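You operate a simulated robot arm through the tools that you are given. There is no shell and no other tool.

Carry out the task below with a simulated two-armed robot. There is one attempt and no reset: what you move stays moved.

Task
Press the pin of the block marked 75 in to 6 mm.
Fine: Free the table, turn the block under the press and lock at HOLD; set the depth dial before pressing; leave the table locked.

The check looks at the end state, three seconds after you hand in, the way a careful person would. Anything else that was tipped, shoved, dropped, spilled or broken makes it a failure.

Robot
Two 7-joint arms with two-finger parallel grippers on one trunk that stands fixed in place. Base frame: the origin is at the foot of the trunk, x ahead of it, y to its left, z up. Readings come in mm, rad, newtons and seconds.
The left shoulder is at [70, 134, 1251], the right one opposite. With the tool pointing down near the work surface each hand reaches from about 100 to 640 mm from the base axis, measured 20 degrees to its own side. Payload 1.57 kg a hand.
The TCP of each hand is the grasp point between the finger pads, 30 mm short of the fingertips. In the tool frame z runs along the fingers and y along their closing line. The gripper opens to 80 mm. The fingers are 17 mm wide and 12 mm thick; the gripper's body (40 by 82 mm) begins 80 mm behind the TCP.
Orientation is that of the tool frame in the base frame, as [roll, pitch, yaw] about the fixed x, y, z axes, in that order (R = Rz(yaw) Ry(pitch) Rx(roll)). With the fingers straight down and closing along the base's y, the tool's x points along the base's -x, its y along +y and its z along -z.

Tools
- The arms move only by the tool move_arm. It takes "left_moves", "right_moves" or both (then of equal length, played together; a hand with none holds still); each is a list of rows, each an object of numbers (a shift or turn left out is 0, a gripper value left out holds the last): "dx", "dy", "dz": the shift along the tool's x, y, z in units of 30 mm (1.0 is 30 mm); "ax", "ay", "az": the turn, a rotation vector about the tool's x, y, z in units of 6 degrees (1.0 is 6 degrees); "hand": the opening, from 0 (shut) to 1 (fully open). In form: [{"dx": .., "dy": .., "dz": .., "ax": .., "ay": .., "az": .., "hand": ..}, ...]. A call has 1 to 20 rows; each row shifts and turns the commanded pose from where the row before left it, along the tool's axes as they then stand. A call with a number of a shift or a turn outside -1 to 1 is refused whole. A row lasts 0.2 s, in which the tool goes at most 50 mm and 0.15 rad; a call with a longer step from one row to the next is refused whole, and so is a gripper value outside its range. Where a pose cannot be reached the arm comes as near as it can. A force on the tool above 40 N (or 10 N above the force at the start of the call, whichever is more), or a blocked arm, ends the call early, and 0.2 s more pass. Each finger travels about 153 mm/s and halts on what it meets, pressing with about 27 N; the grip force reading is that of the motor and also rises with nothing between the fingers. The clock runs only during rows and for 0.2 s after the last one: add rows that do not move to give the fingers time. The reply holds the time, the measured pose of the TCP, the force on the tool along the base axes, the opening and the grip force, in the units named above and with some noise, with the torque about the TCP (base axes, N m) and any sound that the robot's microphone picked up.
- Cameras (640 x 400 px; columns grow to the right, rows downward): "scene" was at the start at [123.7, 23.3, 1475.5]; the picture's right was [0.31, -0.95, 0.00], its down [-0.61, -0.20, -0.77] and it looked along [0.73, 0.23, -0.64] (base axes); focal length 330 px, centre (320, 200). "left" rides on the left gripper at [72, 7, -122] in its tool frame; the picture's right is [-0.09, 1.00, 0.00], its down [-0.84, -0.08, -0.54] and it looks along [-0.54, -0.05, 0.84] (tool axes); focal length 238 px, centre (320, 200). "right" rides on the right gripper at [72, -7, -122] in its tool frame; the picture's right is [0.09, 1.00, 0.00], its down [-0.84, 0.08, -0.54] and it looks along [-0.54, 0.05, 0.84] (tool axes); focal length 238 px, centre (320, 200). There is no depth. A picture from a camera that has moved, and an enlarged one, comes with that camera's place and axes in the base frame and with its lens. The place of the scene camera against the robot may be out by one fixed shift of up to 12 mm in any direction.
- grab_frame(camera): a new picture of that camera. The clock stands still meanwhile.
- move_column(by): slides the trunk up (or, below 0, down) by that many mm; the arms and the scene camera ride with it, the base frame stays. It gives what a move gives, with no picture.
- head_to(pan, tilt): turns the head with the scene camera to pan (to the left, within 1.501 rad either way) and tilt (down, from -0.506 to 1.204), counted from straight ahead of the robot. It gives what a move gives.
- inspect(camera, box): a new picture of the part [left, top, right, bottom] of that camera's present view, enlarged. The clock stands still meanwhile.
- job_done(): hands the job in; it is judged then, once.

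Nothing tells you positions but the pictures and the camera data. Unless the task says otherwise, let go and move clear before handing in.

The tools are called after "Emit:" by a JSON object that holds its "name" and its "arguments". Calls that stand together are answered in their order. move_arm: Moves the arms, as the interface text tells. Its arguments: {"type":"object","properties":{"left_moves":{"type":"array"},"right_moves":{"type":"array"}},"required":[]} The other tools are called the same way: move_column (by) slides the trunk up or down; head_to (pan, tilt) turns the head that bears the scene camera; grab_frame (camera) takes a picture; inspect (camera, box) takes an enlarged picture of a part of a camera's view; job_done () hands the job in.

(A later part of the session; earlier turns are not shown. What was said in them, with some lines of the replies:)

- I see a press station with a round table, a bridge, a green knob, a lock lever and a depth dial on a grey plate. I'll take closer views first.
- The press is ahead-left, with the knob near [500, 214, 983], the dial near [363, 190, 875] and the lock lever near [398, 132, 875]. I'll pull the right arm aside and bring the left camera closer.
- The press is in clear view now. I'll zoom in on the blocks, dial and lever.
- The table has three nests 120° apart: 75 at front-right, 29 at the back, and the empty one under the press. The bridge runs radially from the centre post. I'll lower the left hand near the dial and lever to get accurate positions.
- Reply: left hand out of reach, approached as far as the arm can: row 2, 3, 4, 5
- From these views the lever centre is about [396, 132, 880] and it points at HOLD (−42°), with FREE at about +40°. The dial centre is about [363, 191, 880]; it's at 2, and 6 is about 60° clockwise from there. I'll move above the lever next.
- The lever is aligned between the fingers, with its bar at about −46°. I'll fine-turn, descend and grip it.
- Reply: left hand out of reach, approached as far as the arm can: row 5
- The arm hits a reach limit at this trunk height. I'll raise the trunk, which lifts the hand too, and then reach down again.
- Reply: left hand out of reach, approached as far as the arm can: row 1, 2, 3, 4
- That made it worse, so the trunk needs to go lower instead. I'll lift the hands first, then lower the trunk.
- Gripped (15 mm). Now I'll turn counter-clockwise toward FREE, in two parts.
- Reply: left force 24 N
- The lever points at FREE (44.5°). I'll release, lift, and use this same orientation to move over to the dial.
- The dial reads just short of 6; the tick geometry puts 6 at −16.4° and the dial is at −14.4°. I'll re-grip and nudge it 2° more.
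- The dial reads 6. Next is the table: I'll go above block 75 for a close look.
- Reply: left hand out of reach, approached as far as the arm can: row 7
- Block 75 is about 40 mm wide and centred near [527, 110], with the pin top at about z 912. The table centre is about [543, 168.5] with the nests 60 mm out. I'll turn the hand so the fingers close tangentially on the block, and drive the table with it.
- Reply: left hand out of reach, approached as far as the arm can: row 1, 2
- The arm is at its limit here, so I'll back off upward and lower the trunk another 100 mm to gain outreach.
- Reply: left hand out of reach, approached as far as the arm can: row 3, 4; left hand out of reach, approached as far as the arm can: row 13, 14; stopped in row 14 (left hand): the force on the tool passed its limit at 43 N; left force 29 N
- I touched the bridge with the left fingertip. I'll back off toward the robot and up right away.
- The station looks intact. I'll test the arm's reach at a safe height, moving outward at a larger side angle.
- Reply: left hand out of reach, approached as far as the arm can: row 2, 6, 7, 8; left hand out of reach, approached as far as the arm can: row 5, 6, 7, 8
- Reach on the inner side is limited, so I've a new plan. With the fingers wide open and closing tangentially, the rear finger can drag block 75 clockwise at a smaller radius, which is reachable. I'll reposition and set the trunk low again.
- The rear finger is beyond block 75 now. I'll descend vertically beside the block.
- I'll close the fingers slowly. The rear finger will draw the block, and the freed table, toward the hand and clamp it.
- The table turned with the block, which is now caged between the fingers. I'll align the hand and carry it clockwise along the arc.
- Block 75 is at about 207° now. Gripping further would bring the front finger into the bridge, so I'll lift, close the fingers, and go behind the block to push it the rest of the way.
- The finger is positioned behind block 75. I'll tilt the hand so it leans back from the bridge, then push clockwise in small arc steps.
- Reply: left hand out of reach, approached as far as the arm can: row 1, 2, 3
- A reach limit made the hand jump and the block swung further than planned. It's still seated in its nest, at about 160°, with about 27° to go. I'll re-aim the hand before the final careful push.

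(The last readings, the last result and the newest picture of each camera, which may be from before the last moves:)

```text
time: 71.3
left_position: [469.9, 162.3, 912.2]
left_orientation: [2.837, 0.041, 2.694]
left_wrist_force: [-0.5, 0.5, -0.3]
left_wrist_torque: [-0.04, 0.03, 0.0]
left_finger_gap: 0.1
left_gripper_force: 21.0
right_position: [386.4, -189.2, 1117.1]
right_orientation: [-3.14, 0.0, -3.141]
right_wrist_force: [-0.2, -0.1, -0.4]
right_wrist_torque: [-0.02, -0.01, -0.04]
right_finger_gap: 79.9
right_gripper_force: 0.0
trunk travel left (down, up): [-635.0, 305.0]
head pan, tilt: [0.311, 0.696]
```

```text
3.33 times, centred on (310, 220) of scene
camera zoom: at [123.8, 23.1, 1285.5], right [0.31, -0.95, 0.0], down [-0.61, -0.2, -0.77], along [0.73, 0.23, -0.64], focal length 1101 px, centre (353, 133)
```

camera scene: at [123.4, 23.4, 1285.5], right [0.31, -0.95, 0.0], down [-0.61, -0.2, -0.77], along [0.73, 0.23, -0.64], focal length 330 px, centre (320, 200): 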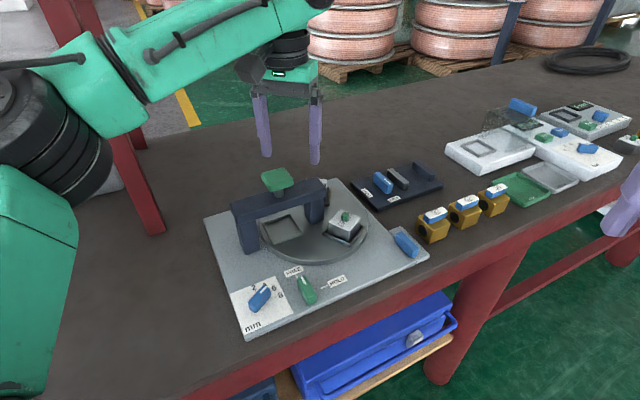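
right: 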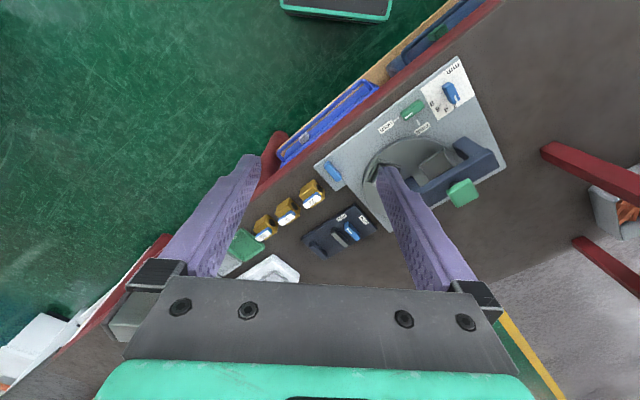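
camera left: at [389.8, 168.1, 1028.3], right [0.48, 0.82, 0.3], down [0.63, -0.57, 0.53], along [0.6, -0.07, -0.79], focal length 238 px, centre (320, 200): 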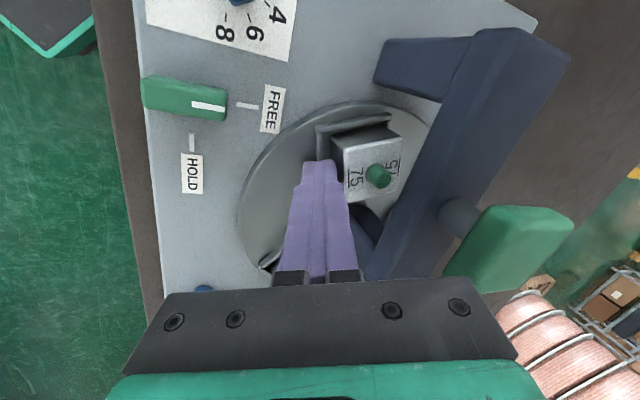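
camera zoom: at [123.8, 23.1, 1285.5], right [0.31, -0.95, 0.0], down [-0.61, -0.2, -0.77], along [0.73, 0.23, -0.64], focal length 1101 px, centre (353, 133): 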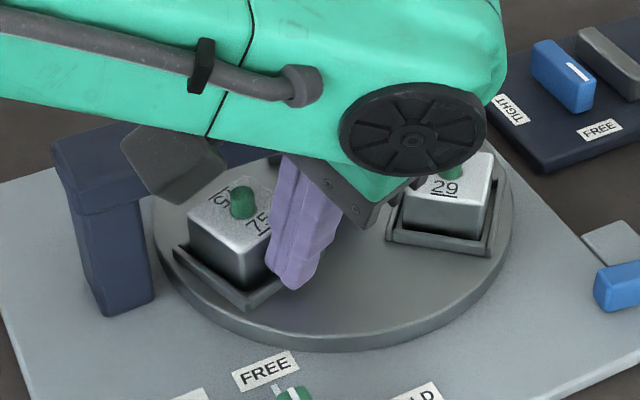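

Emit:
{"name": "move_arm", "arguments": {"left_moves": [{"az": 0.478, "ay": -0.146, "dx": 0.063, "dy": 0.102, "dz": 0.031}, {"az": 0.478, "ay": -0.146, "dx": 0.063, "dy": 0.102, "dz": 0.031}, {"az": 0.478, "ay": -0.146, "dx": 0.063, "dy": 0.102, "dz": 0.031}, {"az": 0.478, "ay": -0.146, "dx": 0.063, "dy": 0.102, "dz": 0.031}, {}]}}

Emit:
{"name": "grab_frame", "arguments": {"camera": "left"}}

Emit:
{"name": "inspect", "arguments": {"camera": "left", "box": [280, 80, 480, 240]}}

Emit:
{"name": "inspect", "arguments": {"camera": "scene", "box": [220, 160, 400, 280]}}

```text
time: 72.5
left_position: [471.3, 177.1, 913.6]
left_orientation: [2.832, 0.036, 2.481]
left_wrist_force: [-0.1, -0.4, -0.4]
left_wrist_torque: [0.0, 0.0, -0.01]
left_finger_gap: 0.0
left_gripper_force: 21.1
right_position: [386.9, -187.7, 1117.1]
right_orientation: [-3.141, -0.001, 3.142]
right_wrist_force: [0.1, 0.0, 0.5]
right_wrist_torque: [-0.05, 0.0, 0.01]
right_finger_gap: 80.0
right_gripper_force: 0.0
trunk travel left (down, up): [-635.0, 305.0]
head pan, tilt: [0.311, 0.696]
```

```text
taken
camera left: at [393.3, 198.4, 1028.3], right [0.64, 0.7, 0.31], down [0.5, -0.69, 0.52], along [0.58, -0.18, -0.79], focal length 238 px, centre (320, 200)
```

left: 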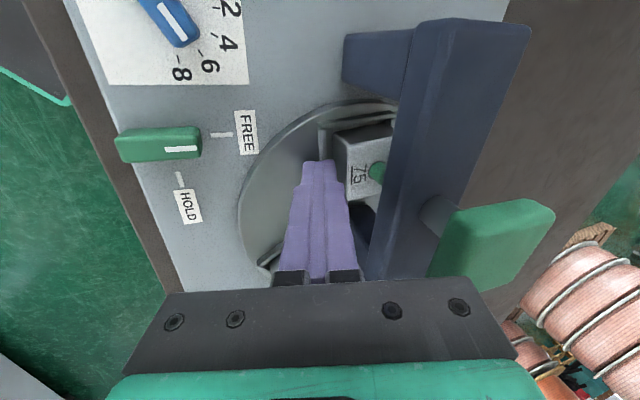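

```text
2.50 times, centred on (380, 160) of left
camera zoom: at [393.3, 198.4, 1028.3], right [0.64, 0.7, 0.31], down [0.5, -0.69, 0.52], along [0.58, -0.18, -0.79], focal length 596 px, centre (170, 300)
```

zoom: 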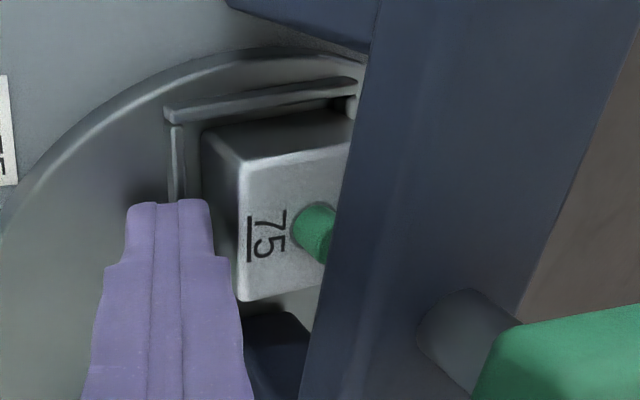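

```text
3.33 times, centred on (310, 220) of scene
camera zoom: at [123.8, 23.0, 1285.5], right [0.31, -0.95, 0.0], down [-0.61, -0.2, -0.77], along [0.73, 0.23, -0.64], focal length 1101 px, centre (353, 133)
```

zoom: 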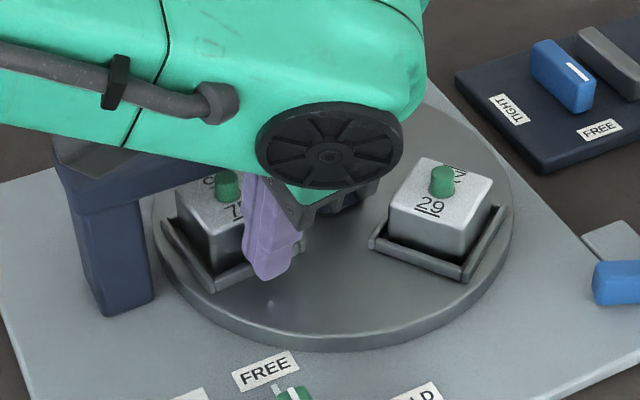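

About 4–5° remain, judging by comparing the 29 nest with 75's original spot. I'll push on in two smaller steps.

Emit:
{"name": "move_arm", "arguments": {"left_moves": [{"az": 0.478, "ay": -0.146, "dx": 0.063, "dy": 0.102, "dz": 0.031}, {"az": 0.15, "ay": -0.046, "dx": 0.02, "dy": 0.032, "dz": 0.01}, {}]}}

Emit:
{"name": "inspect", "arguments": {"camera": "scene", "box": [190, 150, 390, 290]}}

Emit:
{"name": "inspect", "arguments": {"camera": "left", "box": [280, 80, 480, 240]}}

```text
time: 73.3
left_position: [472.8, 182.1, 912.8]
left_orientation: [2.828, 0.039, 2.414]
left_wrist_force: [0.6, 0.1, 0.4]
left_wrist_torque: [0.01, -0.01, 0.0]
left_finger_gap: 0.0
left_gripper_force: 21.5
right_position: [386.8, -188.2, 1118.0]
right_orientation: [-3.14, 0.001, 3.141]
right_wrist_force: [0.1, 0.5, 0.4]
right_wrist_torque: [0.05, 0.0, 0.0]
right_finger_gap: 80.0
right_gripper_force: 0.0
trunk travel left (down, up): [-635.0, 305.0]
head pan, tilt: [0.311, 0.696]
```

```text
2.86 times, centred on (290, 220) of scene
camera zoom: at [123.7, 23.1, 1285.5], right [0.31, -0.95, 0.0], down [-0.61, -0.2, -0.77], along [0.73, 0.23, -0.64], focal length 943 px, centre (406, 143)
```

zoom: 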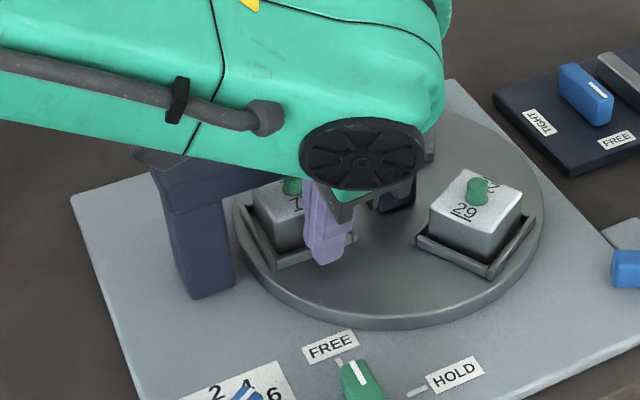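

```text
2.50 times, centred on (380, 160) of left
camera zoom: at [395.7, 208.9, 1028.8], right [0.69, 0.65, 0.31], down [0.45, -0.72, 0.52], along [0.57, -0.22, -0.79], focal length 596 px, centre (170, 300)
```

zoom: 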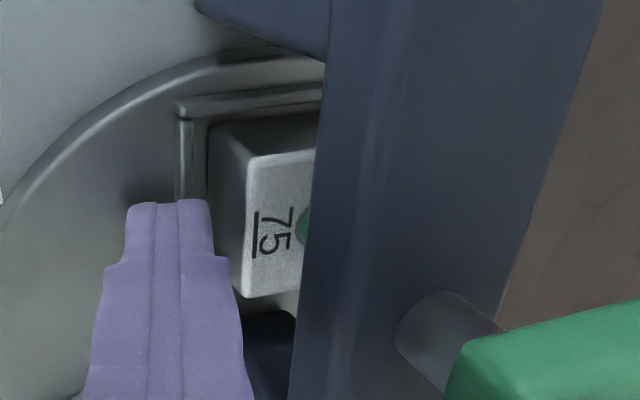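

The 29 nest now matches where 75's nest was when the table was locked, within about a pixel, so 75 is under the ram. I'll withdraw the finger carefully.

Emit:
{"name": "move_arm", "arguments": {"left_moves": [{"dy": -0.15, "dz": -0.05}, {"dy": -0.15, "dz": -0.05}, {"dz": -0.5}, {"dz": -0.8}, {"dz": -0.9}, {"dz": -0.9}, {"dz": -0.9}, {"ax": 1}, {"ax": 1}, {"ax": 0.95}, {}]}}

Emit:
{"name": "grab_frame", "arguments": {"camera": "left"}}

Emit:
{"name": "inspect", "arguments": {"camera": "scene", "box": [190, 150, 390, 290]}}

```text
time: 75.7
left_position: [437.3, 150.7, 1026.0]
left_orientation: [3.137, 0.039, 2.415]
left_wrist_force: [-0.4, 0.1, 0.3]
left_wrist_torque: [-0.02, 0.03, 0.01]
left_finger_gap: 0.1
left_gripper_force: 21.4
right_position: [388.6, -187.9, 1117.3]
right_orientation: [3.14, 0.001, -3.141]
right_wrist_force: [-0.7, -0.7, -0.3]
right_wrist_torque: [0.0, 0.0, 0.05]
right_finger_gap: 79.8
right_gripper_force: 0.0
trunk travel left (down, up): [-635.0, 305.0]
head pan, tilt: [0.311, 0.696]
```

```text
taken
camera left: at [384.9, 205.1, 1146.2], right [0.73, 0.68, 0.01], down [0.56, -0.6, 0.57], along [0.4, -0.41, -0.82], focal length 238 px, centre (320, 200)
```

left: 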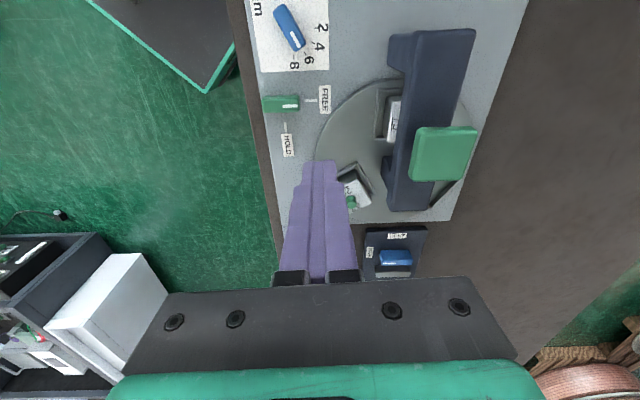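

```text
2.86 times, centred on (290, 220) of scene
camera zoom: at [123.6, 23.1, 1285.5], right [0.31, -0.95, 0.0], down [-0.61, -0.2, -0.77], along [0.73, 0.23, -0.64], focal length 943 px, centre (406, 143)
```

zoom: 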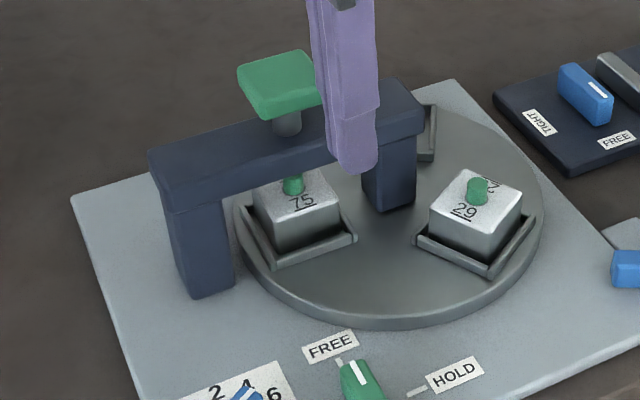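

Block 75 is seated under the ram and the table is aligned. I'll go back to the lock lever to set HOLD.

Emit:
{"name": "move_arm", "arguments": {"left_moves": [{"ay": 0.37}, {"dx": 0.2, "dy": -0.463, "dz": 0.4}, {"dx": 0.2, "dy": -0.463, "dz": 0.4}, {"dx": 0.2, "dy": -0.463, "dz": 0.4, "hand": 0.55}, {"az": -1}, {"az": -1}, {"az": -1}, {"az": -1}, {"az": -1}, {"az": -1}, {"az": -1}, {"az": -1}, {"az": -1}, {"az": -1}, {"az": -1}, {"az": -1}, {"az": -1}, {"az": -1}, {"az": -0.2}, {}]}}

Emit:
{"name": "inspect", "arguments": {"camera": "left", "box": [220, 80, 420, 240]}}

```text
time: 79.9
left_position: [396.9, 131.4, 991.6]
left_orientation: [3.14, 0.006, -2.381]
left_wrist_force: [-0.4, 0.5, -0.3]
left_wrist_torque: [0.01, -0.01, -0.05]
left_finger_gap: 44.2
left_gripper_force: 0.0
right_position: [387.6, -188.5, 1118.2]
right_orientation: [3.141, 0.0, 3.139]
right_wrist_force: [-0.2, 0.4, -0.7]
right_wrist_torque: [-0.03, 0.0, 0.0]
right_finger_gap: 80.0
right_gripper_force: 0.1
trunk travel left (down, up): [-635.0, 305.0]
head pan, tilt: [0.311, 0.696]
```

```text
2.50 times, centred on (320, 160) of left
camera zoom: at [340.9, 85.1, 1112.9], right [-0.62, 0.79, 0.0], down [0.66, 0.52, 0.55], along [0.43, 0.34, -0.84], focal length 596 px, centre (320, 300)
```

zoom: 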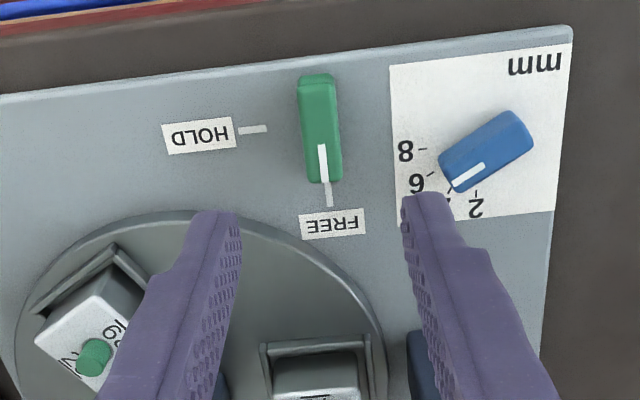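

Emit:
{"name": "inspect", "arguments": {"camera": "left", "box": [340, 80, 420, 140]}}

Emit:
{"name": "inspect", "arguments": {"camera": "scene", "box": [230, 280, 320, 340]}}

```text
6.67 times, centred on (380, 110) of left
camera zoom: at [340.9, 85.1, 1112.9], right [-0.62, 0.79, 0.0], down [0.66, 0.52, 0.55], along [0.43, 0.34, -0.84], focal length 1589 px, centre (-80, 800)
```

zoom: 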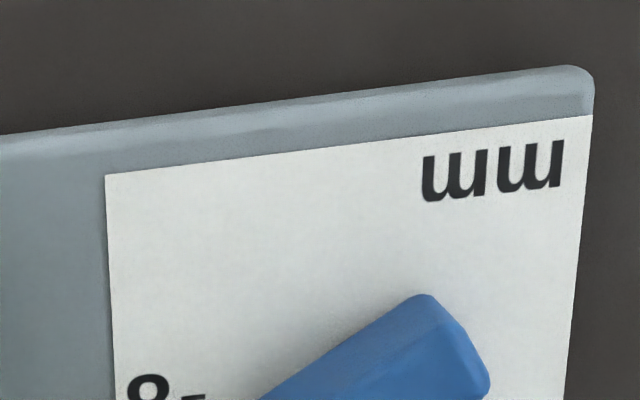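

```text
6.67 times, centred on (275, 310) of scene
camera zoom: at [123.6, 23.2, 1285.5], right [0.31, -0.95, 0.0], down [-0.61, -0.2, -0.77], along [0.73, 0.23, -0.64], focal length 2201 px, centre (620, -533)
```

zoom: 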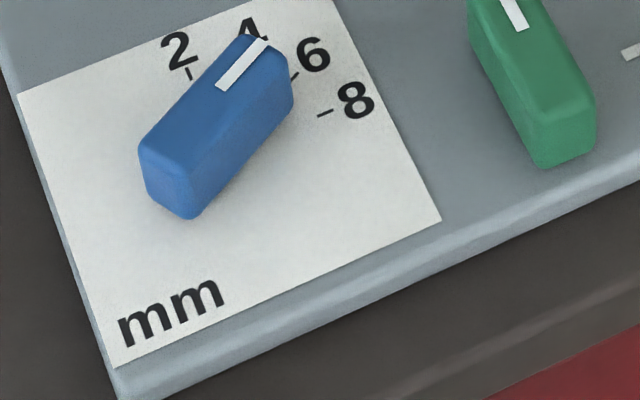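

The dial still points at 6. I'll descend on the lever and grip it.

Emit:
{"name": "move_arm", "arguments": {"left_moves": [{"dz": 0.8}, {"dz": 0.8}, {"dz": 0.8}, {"dz": 0.67}, {}]}}

Emit:
{"name": "inspect", "arguments": {"camera": "left", "box": [220, 100, 420, 260]}}

```text
time: 81.1
left_position: [396.9, 131.1, 897.0]
left_orientation: [3.141, 0.005, -2.381]
left_wrist_force: [0.5, 0.7, 0.3]
left_wrist_torque: [0.01, -0.01, -0.01]
left_finger_gap: 44.1
left_gripper_force: 0.0
right_position: [386.8, -189.2, 1117.7]
right_orientation: [3.142, -0.001, 3.141]
right_wrist_force: [0.6, 0.1, -0.5]
right_wrist_torque: [0.02, 0.0, 0.04]
right_finger_gap: 80.4
right_gripper_force: 0.2
trunk travel left (down, up): [-635.0, 305.0]
head pan, tilt: [0.311, 0.696]
```

```text
2.50 times, centred on (320, 180) of left
camera zoom: at [341.0, 85.9, 1020.5], right [-0.62, 0.79, 0.0], down [0.66, 0.52, 0.55], along [0.43, 0.34, -0.84], focal length 596 px, centre (320, 250)
```

zoom: 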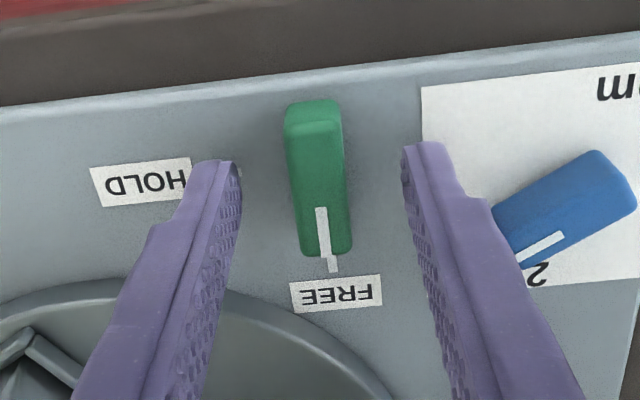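

Emit:
{"name": "move_arm", "arguments": {"left_moves": [{"dx": -0.06, "dz": -0.04}, {}, {"hand": 0}, {}, {}]}}

Emit:
{"name": "move_arm", "arguments": {"left_moves": [{"az": 1}, {"az": 1}, {"az": 1}, {"az": 1}, {"az": 1}, {"az": 1}, {"az": 1}, {"az": 1}]}}

```text
time: 82.3
left_position: [399.1, 132.7, 899.9]
left_orientation: [3.139, 0.006, -2.382]
left_wrist_force: [1.3, -1.6, 0.0]
left_wrist_torque: [-0.24, 0.0, 0.0]
left_finger_gap: 14.9
left_gripper_force: 31.6
right_position: [388.6, -188.5, 1117.7]
right_orientation: [3.141, -0.001, -3.141]
right_wrist_force: [-0.6, 0.6, 0.2]
right_wrist_torque: [0.0, 0.0, 0.01]
right_finger_gap: 80.2
right_gripper_force: 0.0
trunk travel left (down, up): [-635.0, 305.0]
head pan, tilt: [0.311, 0.696]
```

```text
time: 84.1
left_position: [400.0, 132.9, 899.7]
left_orientation: [3.137, 0.0, 3.061]
left_wrist_force: [-3.4, -10.5, -8.0]
left_wrist_torque: [-0.51, -0.51, 0.04]
left_finger_gap: 15.2
left_gripper_force: 31.1
right_position: [388.9, -190.4, 1117.3]
right_orientation: [3.141, 0.0, -3.14]
right_wrist_force: [-0.5, 0.0, 0.4]
right_wrist_torque: [0.01, -0.01, 0.0]
right_finger_gap: 80.1
right_gripper_force: 0.1
trunk travel left (down, up): [-635.0, 305.0]
head pan, tilt: [0.311, 0.696]
```

Emit:
{"name": "move_arm", "arguments": {"left_moves": [{"az": 1, "dy": -0.03, "dz": 0.02}, {"az": 1, "dy": -0.02}, {"az": 1}, {"az": 1}, {"az": 1}, {"az": 1}, {"az": 0.95}, {}]}}

Emit:
{"name": "inspect", "arguments": {"camera": "left", "box": [220, 100, 420, 260]}}

```text
time: 85.9
left_position: [397.8, 131.2, 899.8]
left_orientation: [3.135, -0.002, 2.337]
left_wrist_force: [1.1, -2.3, 10.3]
left_wrist_torque: [-0.47, -0.08, 0.61]
left_finger_gap: 14.8
left_gripper_force: 31.0
right_position: [387.2, -188.4, 1117.8]
right_orientation: [3.141, 0.0, 3.141]
right_wrist_force: [0.2, 0.0, 0.4]
right_wrist_torque: [-0.03, -0.02, 0.0]
right_finger_gap: 80.1
right_gripper_force: 0.1
trunk travel left (down, up): [-635.0, 305.0]
head pan, tilt: [0.311, 0.696]
```

```text
2.50 times, centred on (320, 180) of left
camera zoom: at [353.9, 186.4, 1022.4], right [0.78, 0.62, 0.01], down [0.52, -0.66, 0.54], along [0.34, -0.42, -0.84], focal length 596 px, centre (320, 250)
```

zoom: 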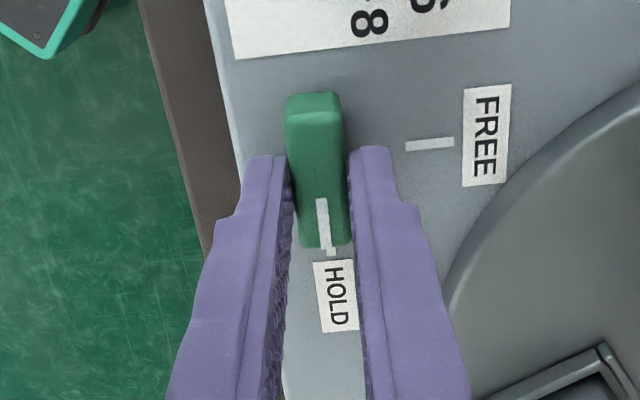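

The lever is at HOLD (yaw matches its original pose, with stop torque felt). I'll release, lift and check.

Emit:
{"name": "move_arm", "arguments": {"left_moves": [{"hand": 0.55}, {}, {"dz": -0.8}, {"dz": -0.8}, {"dz": -0.9}, {"dz": -0.9}, {"dx": 0.5}, {"dx": 0.5}, {}]}}

Emit:
{"name": "grab_frame", "arguments": {"camera": "left"}}

Emit:
{"name": "inspect", "arguments": {"camera": "scene", "box": [190, 150, 390, 290]}}

Emit:
{"name": "inspect", "arguments": {"camera": "scene", "box": [230, 270, 350, 345]}}

Emit:
{"name": "inspect", "arguments": {"camera": "scene", "box": [255, 190, 335, 240]}}

```text
time: 87.9
left_position: [378.2, 152.0, 1000.1]
left_orientation: [3.136, -0.002, 2.336]
left_wrist_force: [0.1, 0.8, 0.1]
left_wrist_torque: [0.04, 0.02, 0.02]
left_finger_gap: 44.1
left_gripper_force: 0.1
right_position: [387.1, -189.5, 1116.2]
right_orientation: [-3.14, 0.001, 3.142]
right_wrist_force: [0.2, -0.1, 0.8]
right_wrist_torque: [0.04, 0.03, 0.02]
right_finger_gap: 79.8
right_gripper_force: 0.0
trunk travel left (down, up): [-635.0, 305.0]
head pan, tilt: [0.311, 0.696]
```

```text
taken
camera left: at [333.4, 207.5, 1123.5], right [0.78, 0.62, 0.0], down [0.52, -0.66, 0.54], along [0.34, -0.42, -0.84], focal length 238 px, centre (320, 200)
```

left: 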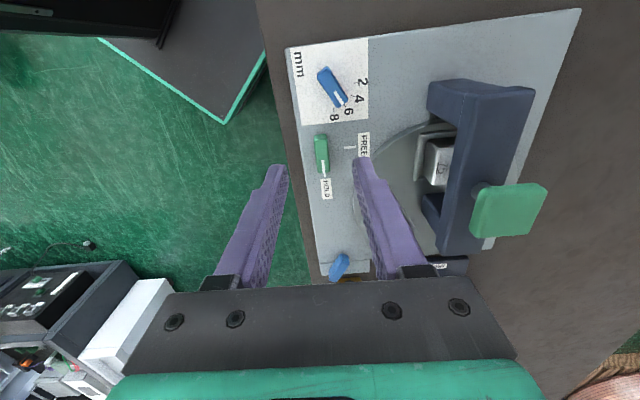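

```text
2.86 times, centred on (290, 220) of scene
camera zoom: at [124.0, 22.7, 1285.5], right [0.31, -0.95, 0.0], down [-0.61, -0.2, -0.77], along [0.73, 0.23, -0.64], focal length 943 px, centre (406, 143)
```

zoom: 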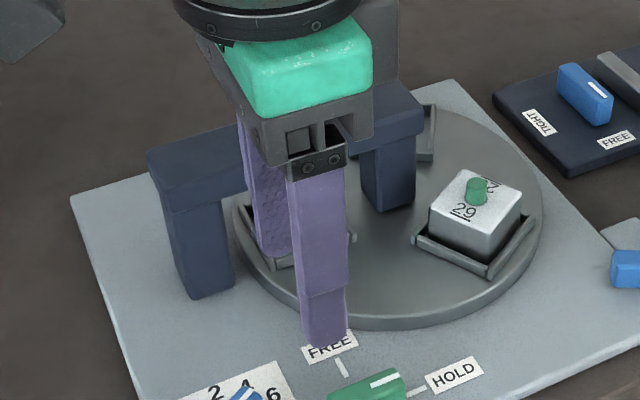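

```text
5.33 times, centred on (290, 308) of scene
camera zoom: at [124.0, 22.7, 1285.5], right [0.31, -0.95, 0.0], down [-0.61, -0.2, -0.77], along [0.73, 0.23, -0.64], focal length 1761 px, centre (480, -373)
```

zoom: 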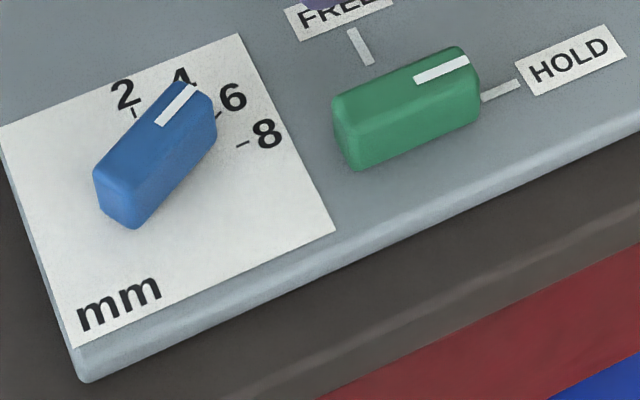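

```text
8.00 times, centred on (295, 215) of scene
camera zoom: at [124.0, 22.7, 1285.5], right [0.31, -0.95, 0.0], down [-0.61, -0.2, -0.77], along [0.73, 0.23, -0.64], focal length 2641 px, centre (520, 80)
```

zoom: 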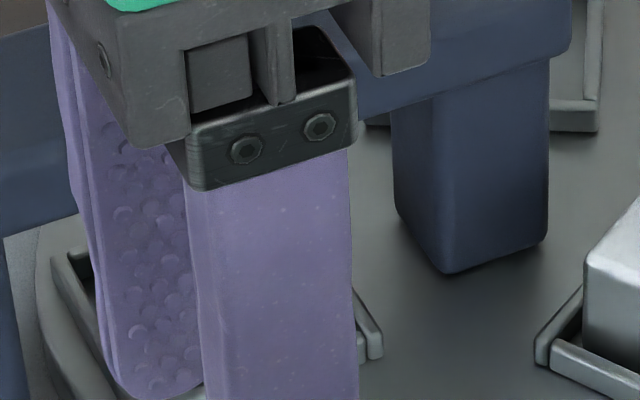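

Something looks different: the blue handle at the plate's corner may have changed since the start. I'll look closer.

Emit:
{"name": "inspect", "arguments": {"camera": "scene", "box": [360, 180, 520, 280]}}

Emit:
{"name": "grab_frame", "arguments": {"camera": "scene"}}

Emit:
{"name": "inspect", "arguments": {"camera": "left", "box": [280, 220, 400, 290]}}

```text
4.00 times, centred on (440, 230) of scene
camera zoom: at [124.0, 22.7, 1285.5], right [0.31, -0.95, 0.0], down [-0.61, -0.2, -0.77], along [0.73, 0.23, -0.64], focal length 1321 px, centre (-160, 80)
```

zoom: 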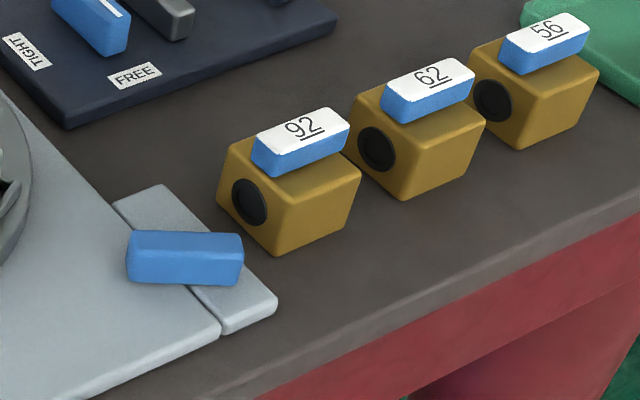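

```text
taken
camera scene: at [124.0, 22.7, 1285.5], right [0.31, -0.95, 0.0], down [-0.61, -0.2, -0.77], along [0.73, 0.23, -0.64], focal length 330 px, centre (320, 200)
```

scene: 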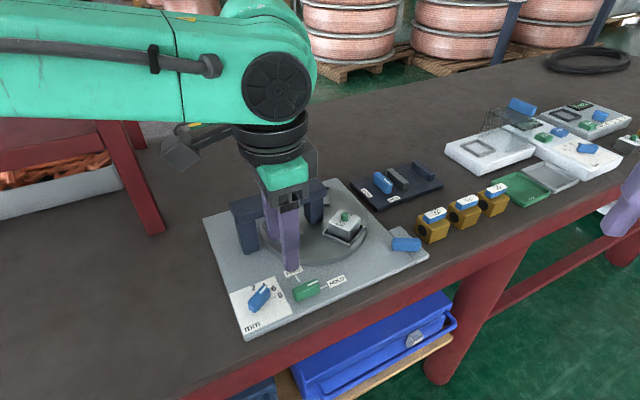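

```text
5.33 times, centred on (340, 255) of left
camera zoom: at [333.4, 207.5, 1123.5], right [0.78, 0.62, 0.0], down [0.52, -0.66, 0.54], along [0.34, -0.42, -0.84], focal length 1271 px, centre (213, -93)
```

zoom: 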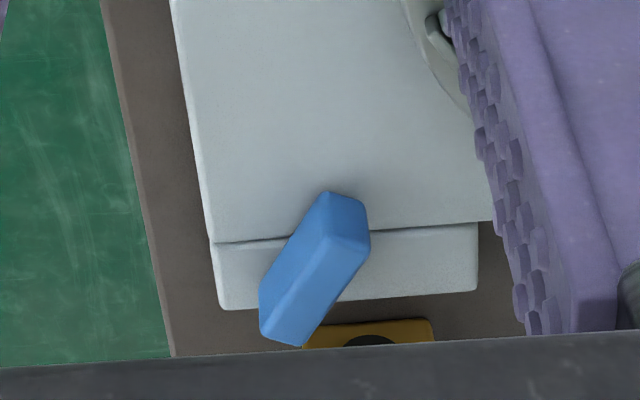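

The blue handle's angle matches the table's 120° turn, so it's just the table's own turning handle and nothing was knocked. Next I'll raise the trunk a bit, close the fingers and go above the press knob.

Emit:
{"name": "move_column", "arguments": {"by": 90}}

Emit:
{"name": "move_arm", "arguments": {"left_moves": [{"hand": 0, "dz": -0.2}, {"dx": -0.27, "dy": 0.875}, {"dx": -0.27, "dy": 0.875}, {"dx": -0.27, "dy": 0.875}, {"dx": -0.27, "dy": 0.875}, {"dx": -0.27, "dy": 0.875}, {}]}}

Emit:
{"name": "grab_frame", "arguments": {"camera": "left"}}

Emit:
{"name": "inspect", "arguments": {"camera": "scene", "box": [200, 150, 400, 290]}}

```text
time: 89.2
left_position: [378.6, 153.3, 1090.5]
left_orientation: [3.135, -0.001, 2.336]
left_wrist_force: [0.2, 0.3, 0.8]
left_wrist_torque: [0.01, 0.0, -0.03]
left_finger_gap: 43.9
left_gripper_force: 0.1
right_position: [386.2, -188.7, 1207.4]
right_orientation: [3.141, 0.0, -3.14]
right_wrist_force: [-0.3, -0.3, 0.2]
right_wrist_torque: [-0.04, 0.01, -0.01]
right_finger_gap: 80.0
right_gripper_force: 0.1
trunk travel left (down, up): [-725.0, 215.0]
head pan, tilt: [0.311, 0.696]
```

```text
time: 90.8
left_position: [501.5, 213.6, 1099.0]
left_orientation: [3.136, -0.002, 2.337]
left_wrist_force: [-0.2, 0.0, -0.3]
left_wrist_torque: [0.0, -0.03, 0.05]
left_finger_gap: 0.0
left_gripper_force: 21.3
right_position: [386.2, -189.1, 1207.8]
right_orientation: [-3.141, -0.001, -3.141]
right_wrist_force: [-0.4, -0.7, 0.5]
right_wrist_torque: [0.0, -0.03, -0.04]
right_finger_gap: 79.8
right_gripper_force: 0.1
trunk travel left (down, up): [-725.0, 215.0]
head pan, tilt: [0.311, 0.696]
```

```text
taken
camera left: at [456.2, 268.7, 1221.8], right [0.78, 0.62, 0.01], down [0.52, -0.66, 0.54], along [0.34, -0.42, -0.84], focal length 238 px, centre (320, 200)
```

left: 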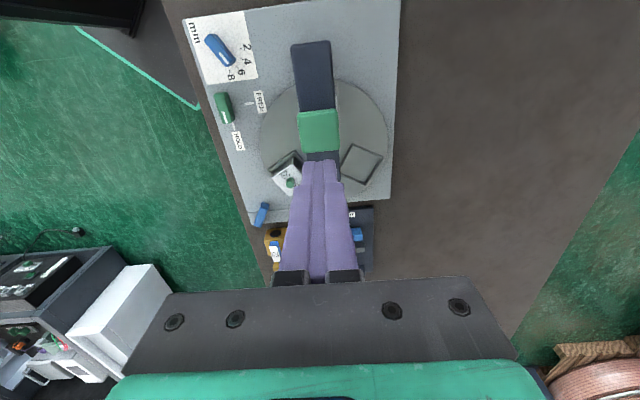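

```text
2.86 times, centred on (300, 220) of scene
camera zoom: at [122.9, 23.1, 1375.6], right [0.31, -0.95, 0.0], down [-0.61, -0.2, -0.77], along [0.73, 0.23, -0.64], focal length 943 px, centre (377, 143)
```

zoom: 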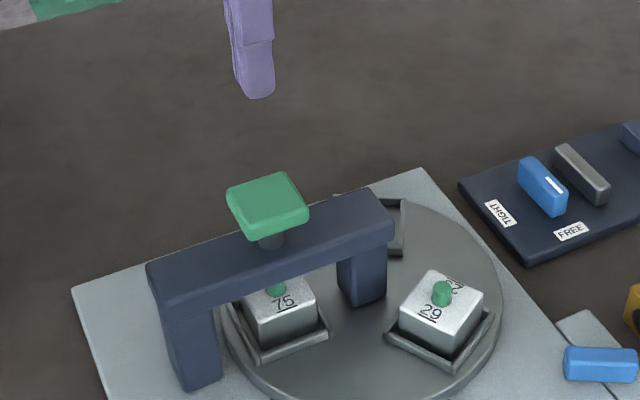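

Emit:
{"name": "inspect", "arguments": {"camera": "left", "box": [180, 5, 280, 105]}}

Emit:
{"name": "inspect", "arguments": {"camera": "scene", "box": [265, 215, 335, 265]}}

```text
4.00 times, centred on (230, 55) of left
camera zoom: at [456.2, 268.7, 1221.8], right [0.78, 0.62, 0.01], down [0.52, -0.66, 0.54], along [0.34, -0.42, -0.84], focal length 953 px, centre (680, 780)
```

zoom: 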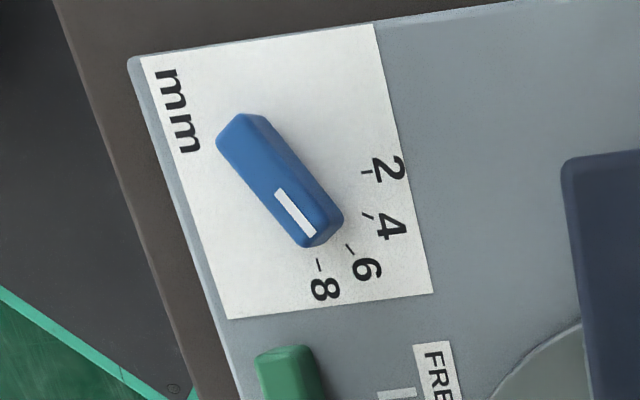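

```text
8.00 times, centred on (300, 240) of scene
camera zoom: at [122.9, 23.1, 1375.6], right [0.31, -0.95, 0.0], down [-0.61, -0.2, -0.77], along [0.73, 0.23, -0.64], focal length 2641 px, centre (480, -120)
```

zoom: 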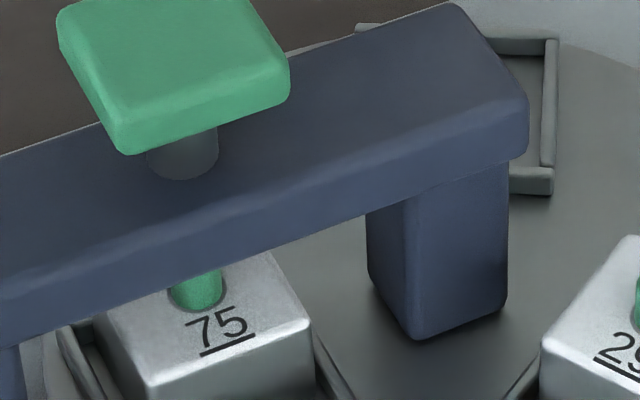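

The dial reads 6, the lever is at HOLD, and the pin is under the ram. Now I'll descend to the knob and press.

Emit:
{"name": "move_arm", "arguments": {"left_moves": [{"dz": 0.6}, {"dz": 0.6}, {"dz": 0.6}, {"dz": 0.6}, {"dz": 0.1}, {}]}}

Emit:
{"name": "inspect", "arguments": {"camera": "scene", "box": [220, 170, 360, 270]}}

```text
time: 92.2
left_position: [501.8, 214.4, 1022.6]
left_orientation: [3.136, 0.002, 2.336]
left_wrist_force: [-0.6, 0.0, 0.2]
left_wrist_torque: [0.0, -0.02, -0.01]
left_finger_gap: 0.2
left_gripper_force: 21.3
right_position: [387.7, -189.2, 1207.2]
right_orientation: [3.14, 0.0, -3.141]
right_wrist_force: [-0.7, -0.7, 0.3]
right_wrist_torque: [-0.01, 0.02, 0.02]
right_finger_gap: 80.1
right_gripper_force: 0.0
trunk travel left (down, up): [-725.0, 215.0]
head pan, tilt: [0.311, 0.696]
```

```text
4.00 times, centred on (290, 220) of scene
camera zoom: at [123.6, 23.1, 1375.5], right [0.31, -0.95, 0.0], down [-0.61, -0.2, -0.77], along [0.73, 0.23, -0.64], focal length 1321 px, centre (440, 120)
```

zoom: 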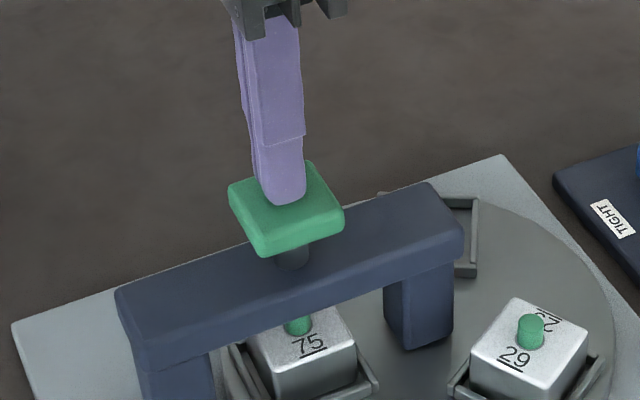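

Emit:
{"name": "move_arm", "arguments": {"left_moves": [{"dz": 0.1}, {"dz": 0.1}, {"dz": 0.1}, {"dz": 0.1}, {"dz": 0.1}, {"dz": 0.1}, {}]}}

Emit:
{"name": "inspect", "arguments": {"camera": "scene", "box": [220, 170, 360, 270]}}

```text
time: 93.8
left_position: [502.1, 213.8, 1006.2]
left_orientation: [3.135, -0.001, 2.334]
left_wrist_force: [2.2, -2.1, 10.8]
left_wrist_torque: [-0.07, -0.07, -0.07]
left_finger_gap: 0.0
left_gripper_force: 21.7
right_position: [386.3, -188.8, 1207.5]
right_orientation: [3.141, -0.001, -3.141]
right_wrist_force: [0.1, 0.3, -0.2]
right_wrist_torque: [0.0, 0.02, 0.01]
right_finger_gap: 80.0
right_gripper_force: 0.0
trunk travel left (down, up): [-725.0, 215.0]
head pan, tilt: [0.311, 0.696]
heard: click
```

```text
4.00 times, centred on (290, 220) of scene
camera zoom: at [122.7, 21.9, 1375.7], right [0.31, -0.95, 0.0], down [-0.61, -0.19, -0.77], along [0.73, 0.23, -0.64], focal length 1321 px, centre (440, 120)
```

zoom: 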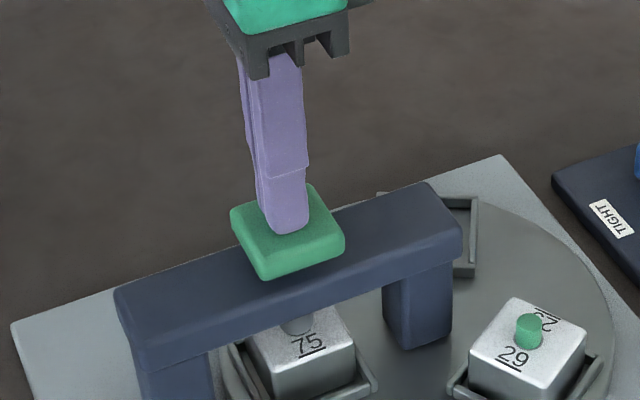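

A click was heard and the ram is on the pin. I'll press slightly more to see whether it's at the stop.

Emit:
{"name": "move_arm", "arguments": {"left_moves": [{"dz": 0.05}, {"dz": 0.05}, {}]}}

Emit:
{"name": "inspect", "arguments": {"camera": "scene", "box": [220, 170, 360, 270]}}

```text
time: 94.6
left_position: [500.2, 215.6, 1006.1]
left_orientation: [3.129, 0.005, 2.335]
left_wrist_force: [10.0, 4.4, 34.0]
left_wrist_torque: [0.16, -0.23, -0.15]
left_finger_gap: 0.0
left_gripper_force: 21.7
right_position: [384.7, -189.8, 1207.5]
right_orientation: [3.14, 0.001, -3.141]
right_wrist_force: [0.7, -0.1, 0.4]
right_wrist_torque: [0.01, -0.02, 0.0]
right_finger_gap: 80.0
right_gripper_force: 0.2
trunk travel left (down, up): [-725.0, 215.0]
head pan, tilt: [0.311, 0.696]
```

```text
4.00 times, centred on (290, 220) of scene
camera zoom: at [120.7, 22.0, 1376.2], right [0.31, -0.95, 0.0], down [-0.61, -0.19, -0.77], along [0.73, 0.24, -0.64], focal length 1321 px, centre (440, 120)
```

zoom: 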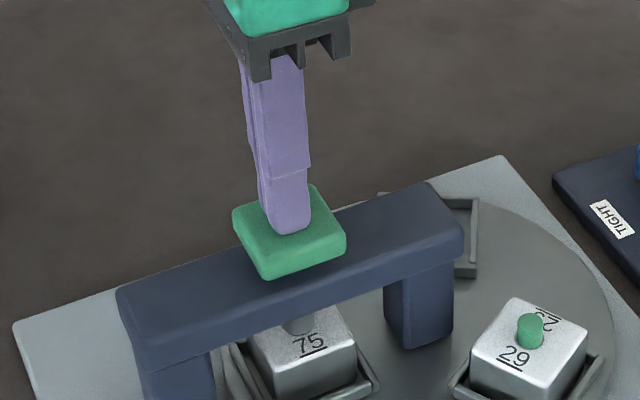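

It's bottomed out: the force rose to 34 N with no more travel. I'll lift off and look at the result.

Emit:
{"name": "move_arm", "arguments": {"left_moves": [{"dz": -0.1}, {"dz": -0.2}, {"dz": -0.4}, {"dz": -0.8}, {"dz": -0.9}, {"dz": -0.9}, {}]}}

Emit:
{"name": "inspect", "arguments": {"camera": "scene", "box": [220, 170, 360, 270]}}

Emit:
{"name": "inspect", "arguments": {"camera": "scene", "box": [265, 225, 345, 275]}}

Emit:
{"name": "inspect", "arguments": {"camera": "scene", "box": [230, 290, 370, 375]}}

```text
time: 96.2
left_position: [500.1, 216.3, 1100.4]
left_orientation: [3.138, -0.002, 2.335]
left_wrist_force: [-0.1, 0.3, -0.5]
left_wrist_torque: [0.04, -0.01, 0.01]
left_finger_gap: 0.2
left_gripper_force: 21.5
right_position: [386.6, -187.4, 1207.5]
right_orientation: [3.141, -0.001, 3.141]
right_wrist_force: [0.0, -0.5, 0.4]
right_wrist_torque: [-0.01, 0.03, -0.02]
right_finger_gap: 79.8
right_gripper_force: 0.0
trunk travel left (down, up): [-725.0, 215.0]
head pan, tilt: [0.311, 0.696]
```

```text
4.00 times, centred on (290, 220) of scene
camera zoom: at [124.1, 23.3, 1375.5], right [0.31, -0.95, 0.0], down [-0.61, -0.2, -0.77], along [0.73, 0.23, -0.64], focal length 1321 px, centre (440, 120)
```

zoom: 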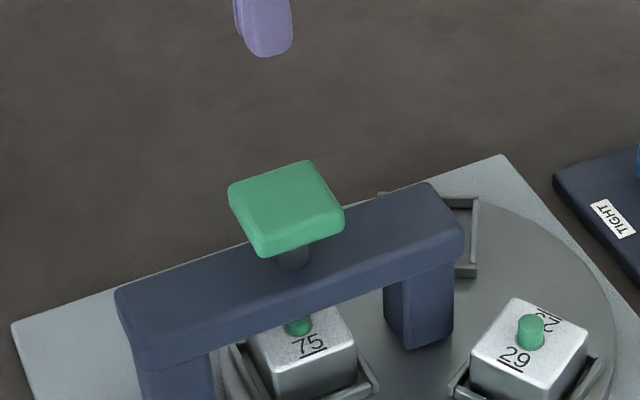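

```text
8.00 times, centred on (305, 250) of scene
camera zoom: at [124.1, 23.3, 1375.5], right [0.31, -0.95, 0.0], down [-0.61, -0.2, -0.77], along [0.73, 0.23, -0.64], focal length 2641 px, centre (440, -200)
```

zoom: 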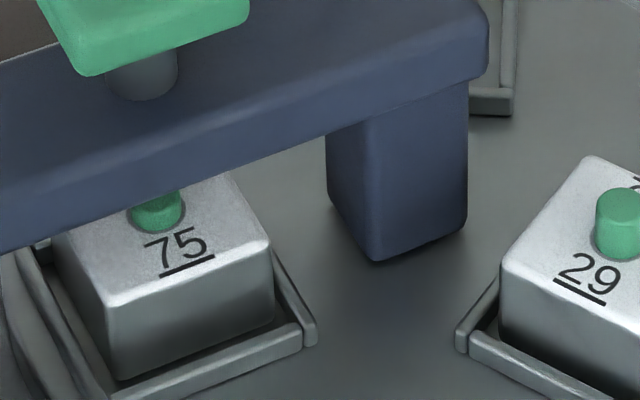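

```text
4.57 times, centred on (300, 332) of scene
camera zoom: at [124.1, 23.3, 1375.5], right [0.31, -0.95, 0.0], down [-0.61, -0.2, -0.77], along [0.73, 0.23, -0.64], focal length 1509 px, centre (411, -406)
```

zoom: 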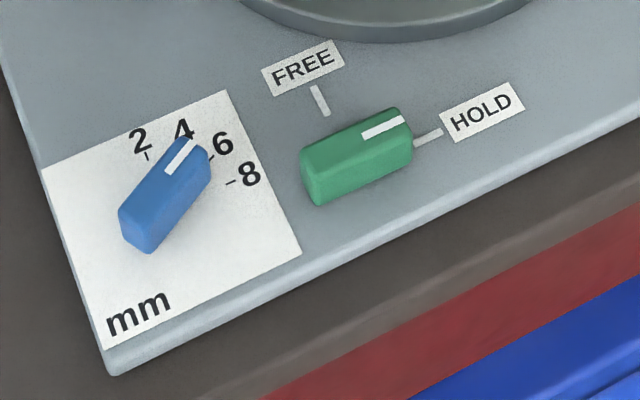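

The knob sprang back, the table is at HOLD and the dial is still at 6. I'll move the hand clear and lower the camera for a better look at the pin depth.

Emit:
{"name": "move_arm", "arguments": {"left_moves": [{"dz": -0.9}, {"dz": -0.9}, {"dx": 0.8, "dy": -0.16, "dz": -0.4}, {"dx": 0.8, "dy": -0.16, "dz": -0.4}, {"dx": 0.8, "dy": -0.16, "dz": -0.4}, {"dx": 0.8, "dy": -0.16, "dz": -0.4}, {"dx": 0.8, "dy": -0.16, "dz": -0.4}, {"dx": 0.8, "dy": -0.16}, {}]}}

Emit:
{"name": "move_column", "arguments": {"by": -140}}

Emit:
{"name": "grab_frame", "arguments": {"camera": "scene"}}

Emit:
{"name": "inspect", "arguments": {"camera": "scene", "box": [250, 180, 350, 242]}}

```text
time: 98.2
left_position: [378.3, 298.5, 1214.9]
left_orientation: [3.133, -0.002, 2.337]
left_wrist_force: [0.4, -0.2, 0.6]
left_wrist_torque: [-0.02, 0.0, 0.0]
left_finger_gap: 0.2
left_gripper_force: 21.4
right_position: [386.6, -187.2, 1207.6]
right_orientation: [3.141, -0.002, 3.14]
right_wrist_force: [-0.4, -0.2, 0.3]
right_wrist_torque: [0.02, -0.01, 0.01]
right_finger_gap: 80.2
right_gripper_force: 0.0
trunk travel left (down, up): [-725.0, 215.0]
head pan, tilt: [0.311, 0.696]
```

```text
time: 99.8
left_position: [378.3, 298.3, 1075.7]
left_orientation: [3.138, 0.0, 2.336]
left_wrist_force: [0.2, 0.2, -0.3]
left_wrist_torque: [0.01, 0.02, 0.0]
left_finger_gap: 0.1
left_gripper_force: 21.4
right_position: [386.8, -188.3, 1067.3]
right_orientation: [3.141, -0.001, 3.141]
right_wrist_force: [0.3, 0.0, 0.9]
right_wrist_torque: [0.0, 0.0, 0.0]
right_finger_gap: 80.3
right_gripper_force: 0.0
trunk travel left (down, up): [-585.0, 355.0]
head pan, tilt: [0.311, 0.696]
```

```text
taken
camera scene: at [123.5, 23.2, 1235.6], right [0.31, -0.95, 0.0], down [-0.61, -0.2, -0.77], along [0.73, 0.23, -0.64], focal length 330 px, centre (320, 200)
```

scene: 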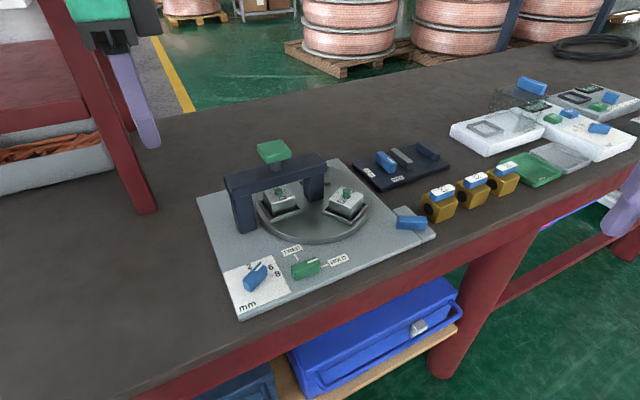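

```text
6.40 times, centred on (300, 211) of scene
camera zoom: at [123.5, 23.2, 1235.6], right [0.31, -0.95, 0.0], down [-0.61, -0.2, -0.77], along [0.73, 0.23, -0.64], focal length 2113 px, centre (448, 130)
```

zoom: 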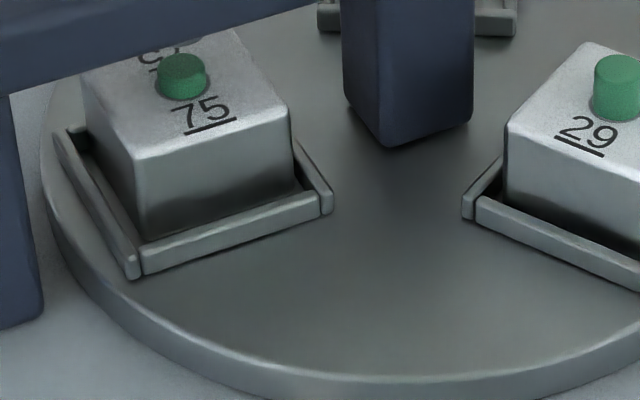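

Pin 75 is now about 6 mm lower than pin 29. The table is locked at HOLD, the dial is at 6, nothing else is disturbed and both hands are clear, so I'm handing in.

Emit:
{"name": "job_done", "arguments": {}}

```text
The job is handed in.
```

I pressed the pin of block 75 in with the depth dial set to 6, and the job is handed in. I had no depth reading. I judged the depth from the pictures, where pin 75 now sits about 6 mm lower than the unpressed pin on block 29.

- **Table:** I freed it, turned block 75 under the press and locked the lever back at HOLD.
- **Dial:** I set it to 6 before pressing, and it still reads 6.
- **Press:** I heard a click, then the knob stopped moving as the force rose to 34 N. It sprang back when I lifted off.

- **Bridge contact:** While I was testing the arm's reach, a fingertip hit the press bridge at about 43 N. I backed off, and the pictures show no damage or shift.
- **Table swing:** The arm also jumped once at its reach limit, which swung the table about 48° further than I meant to. Both blocks stayed in their nests.
- **Blue handle:** The handle at the plate's corner now points a different way. Its angle matches the table's 120° turn, so I take it to be geared to the table rather than knocked.
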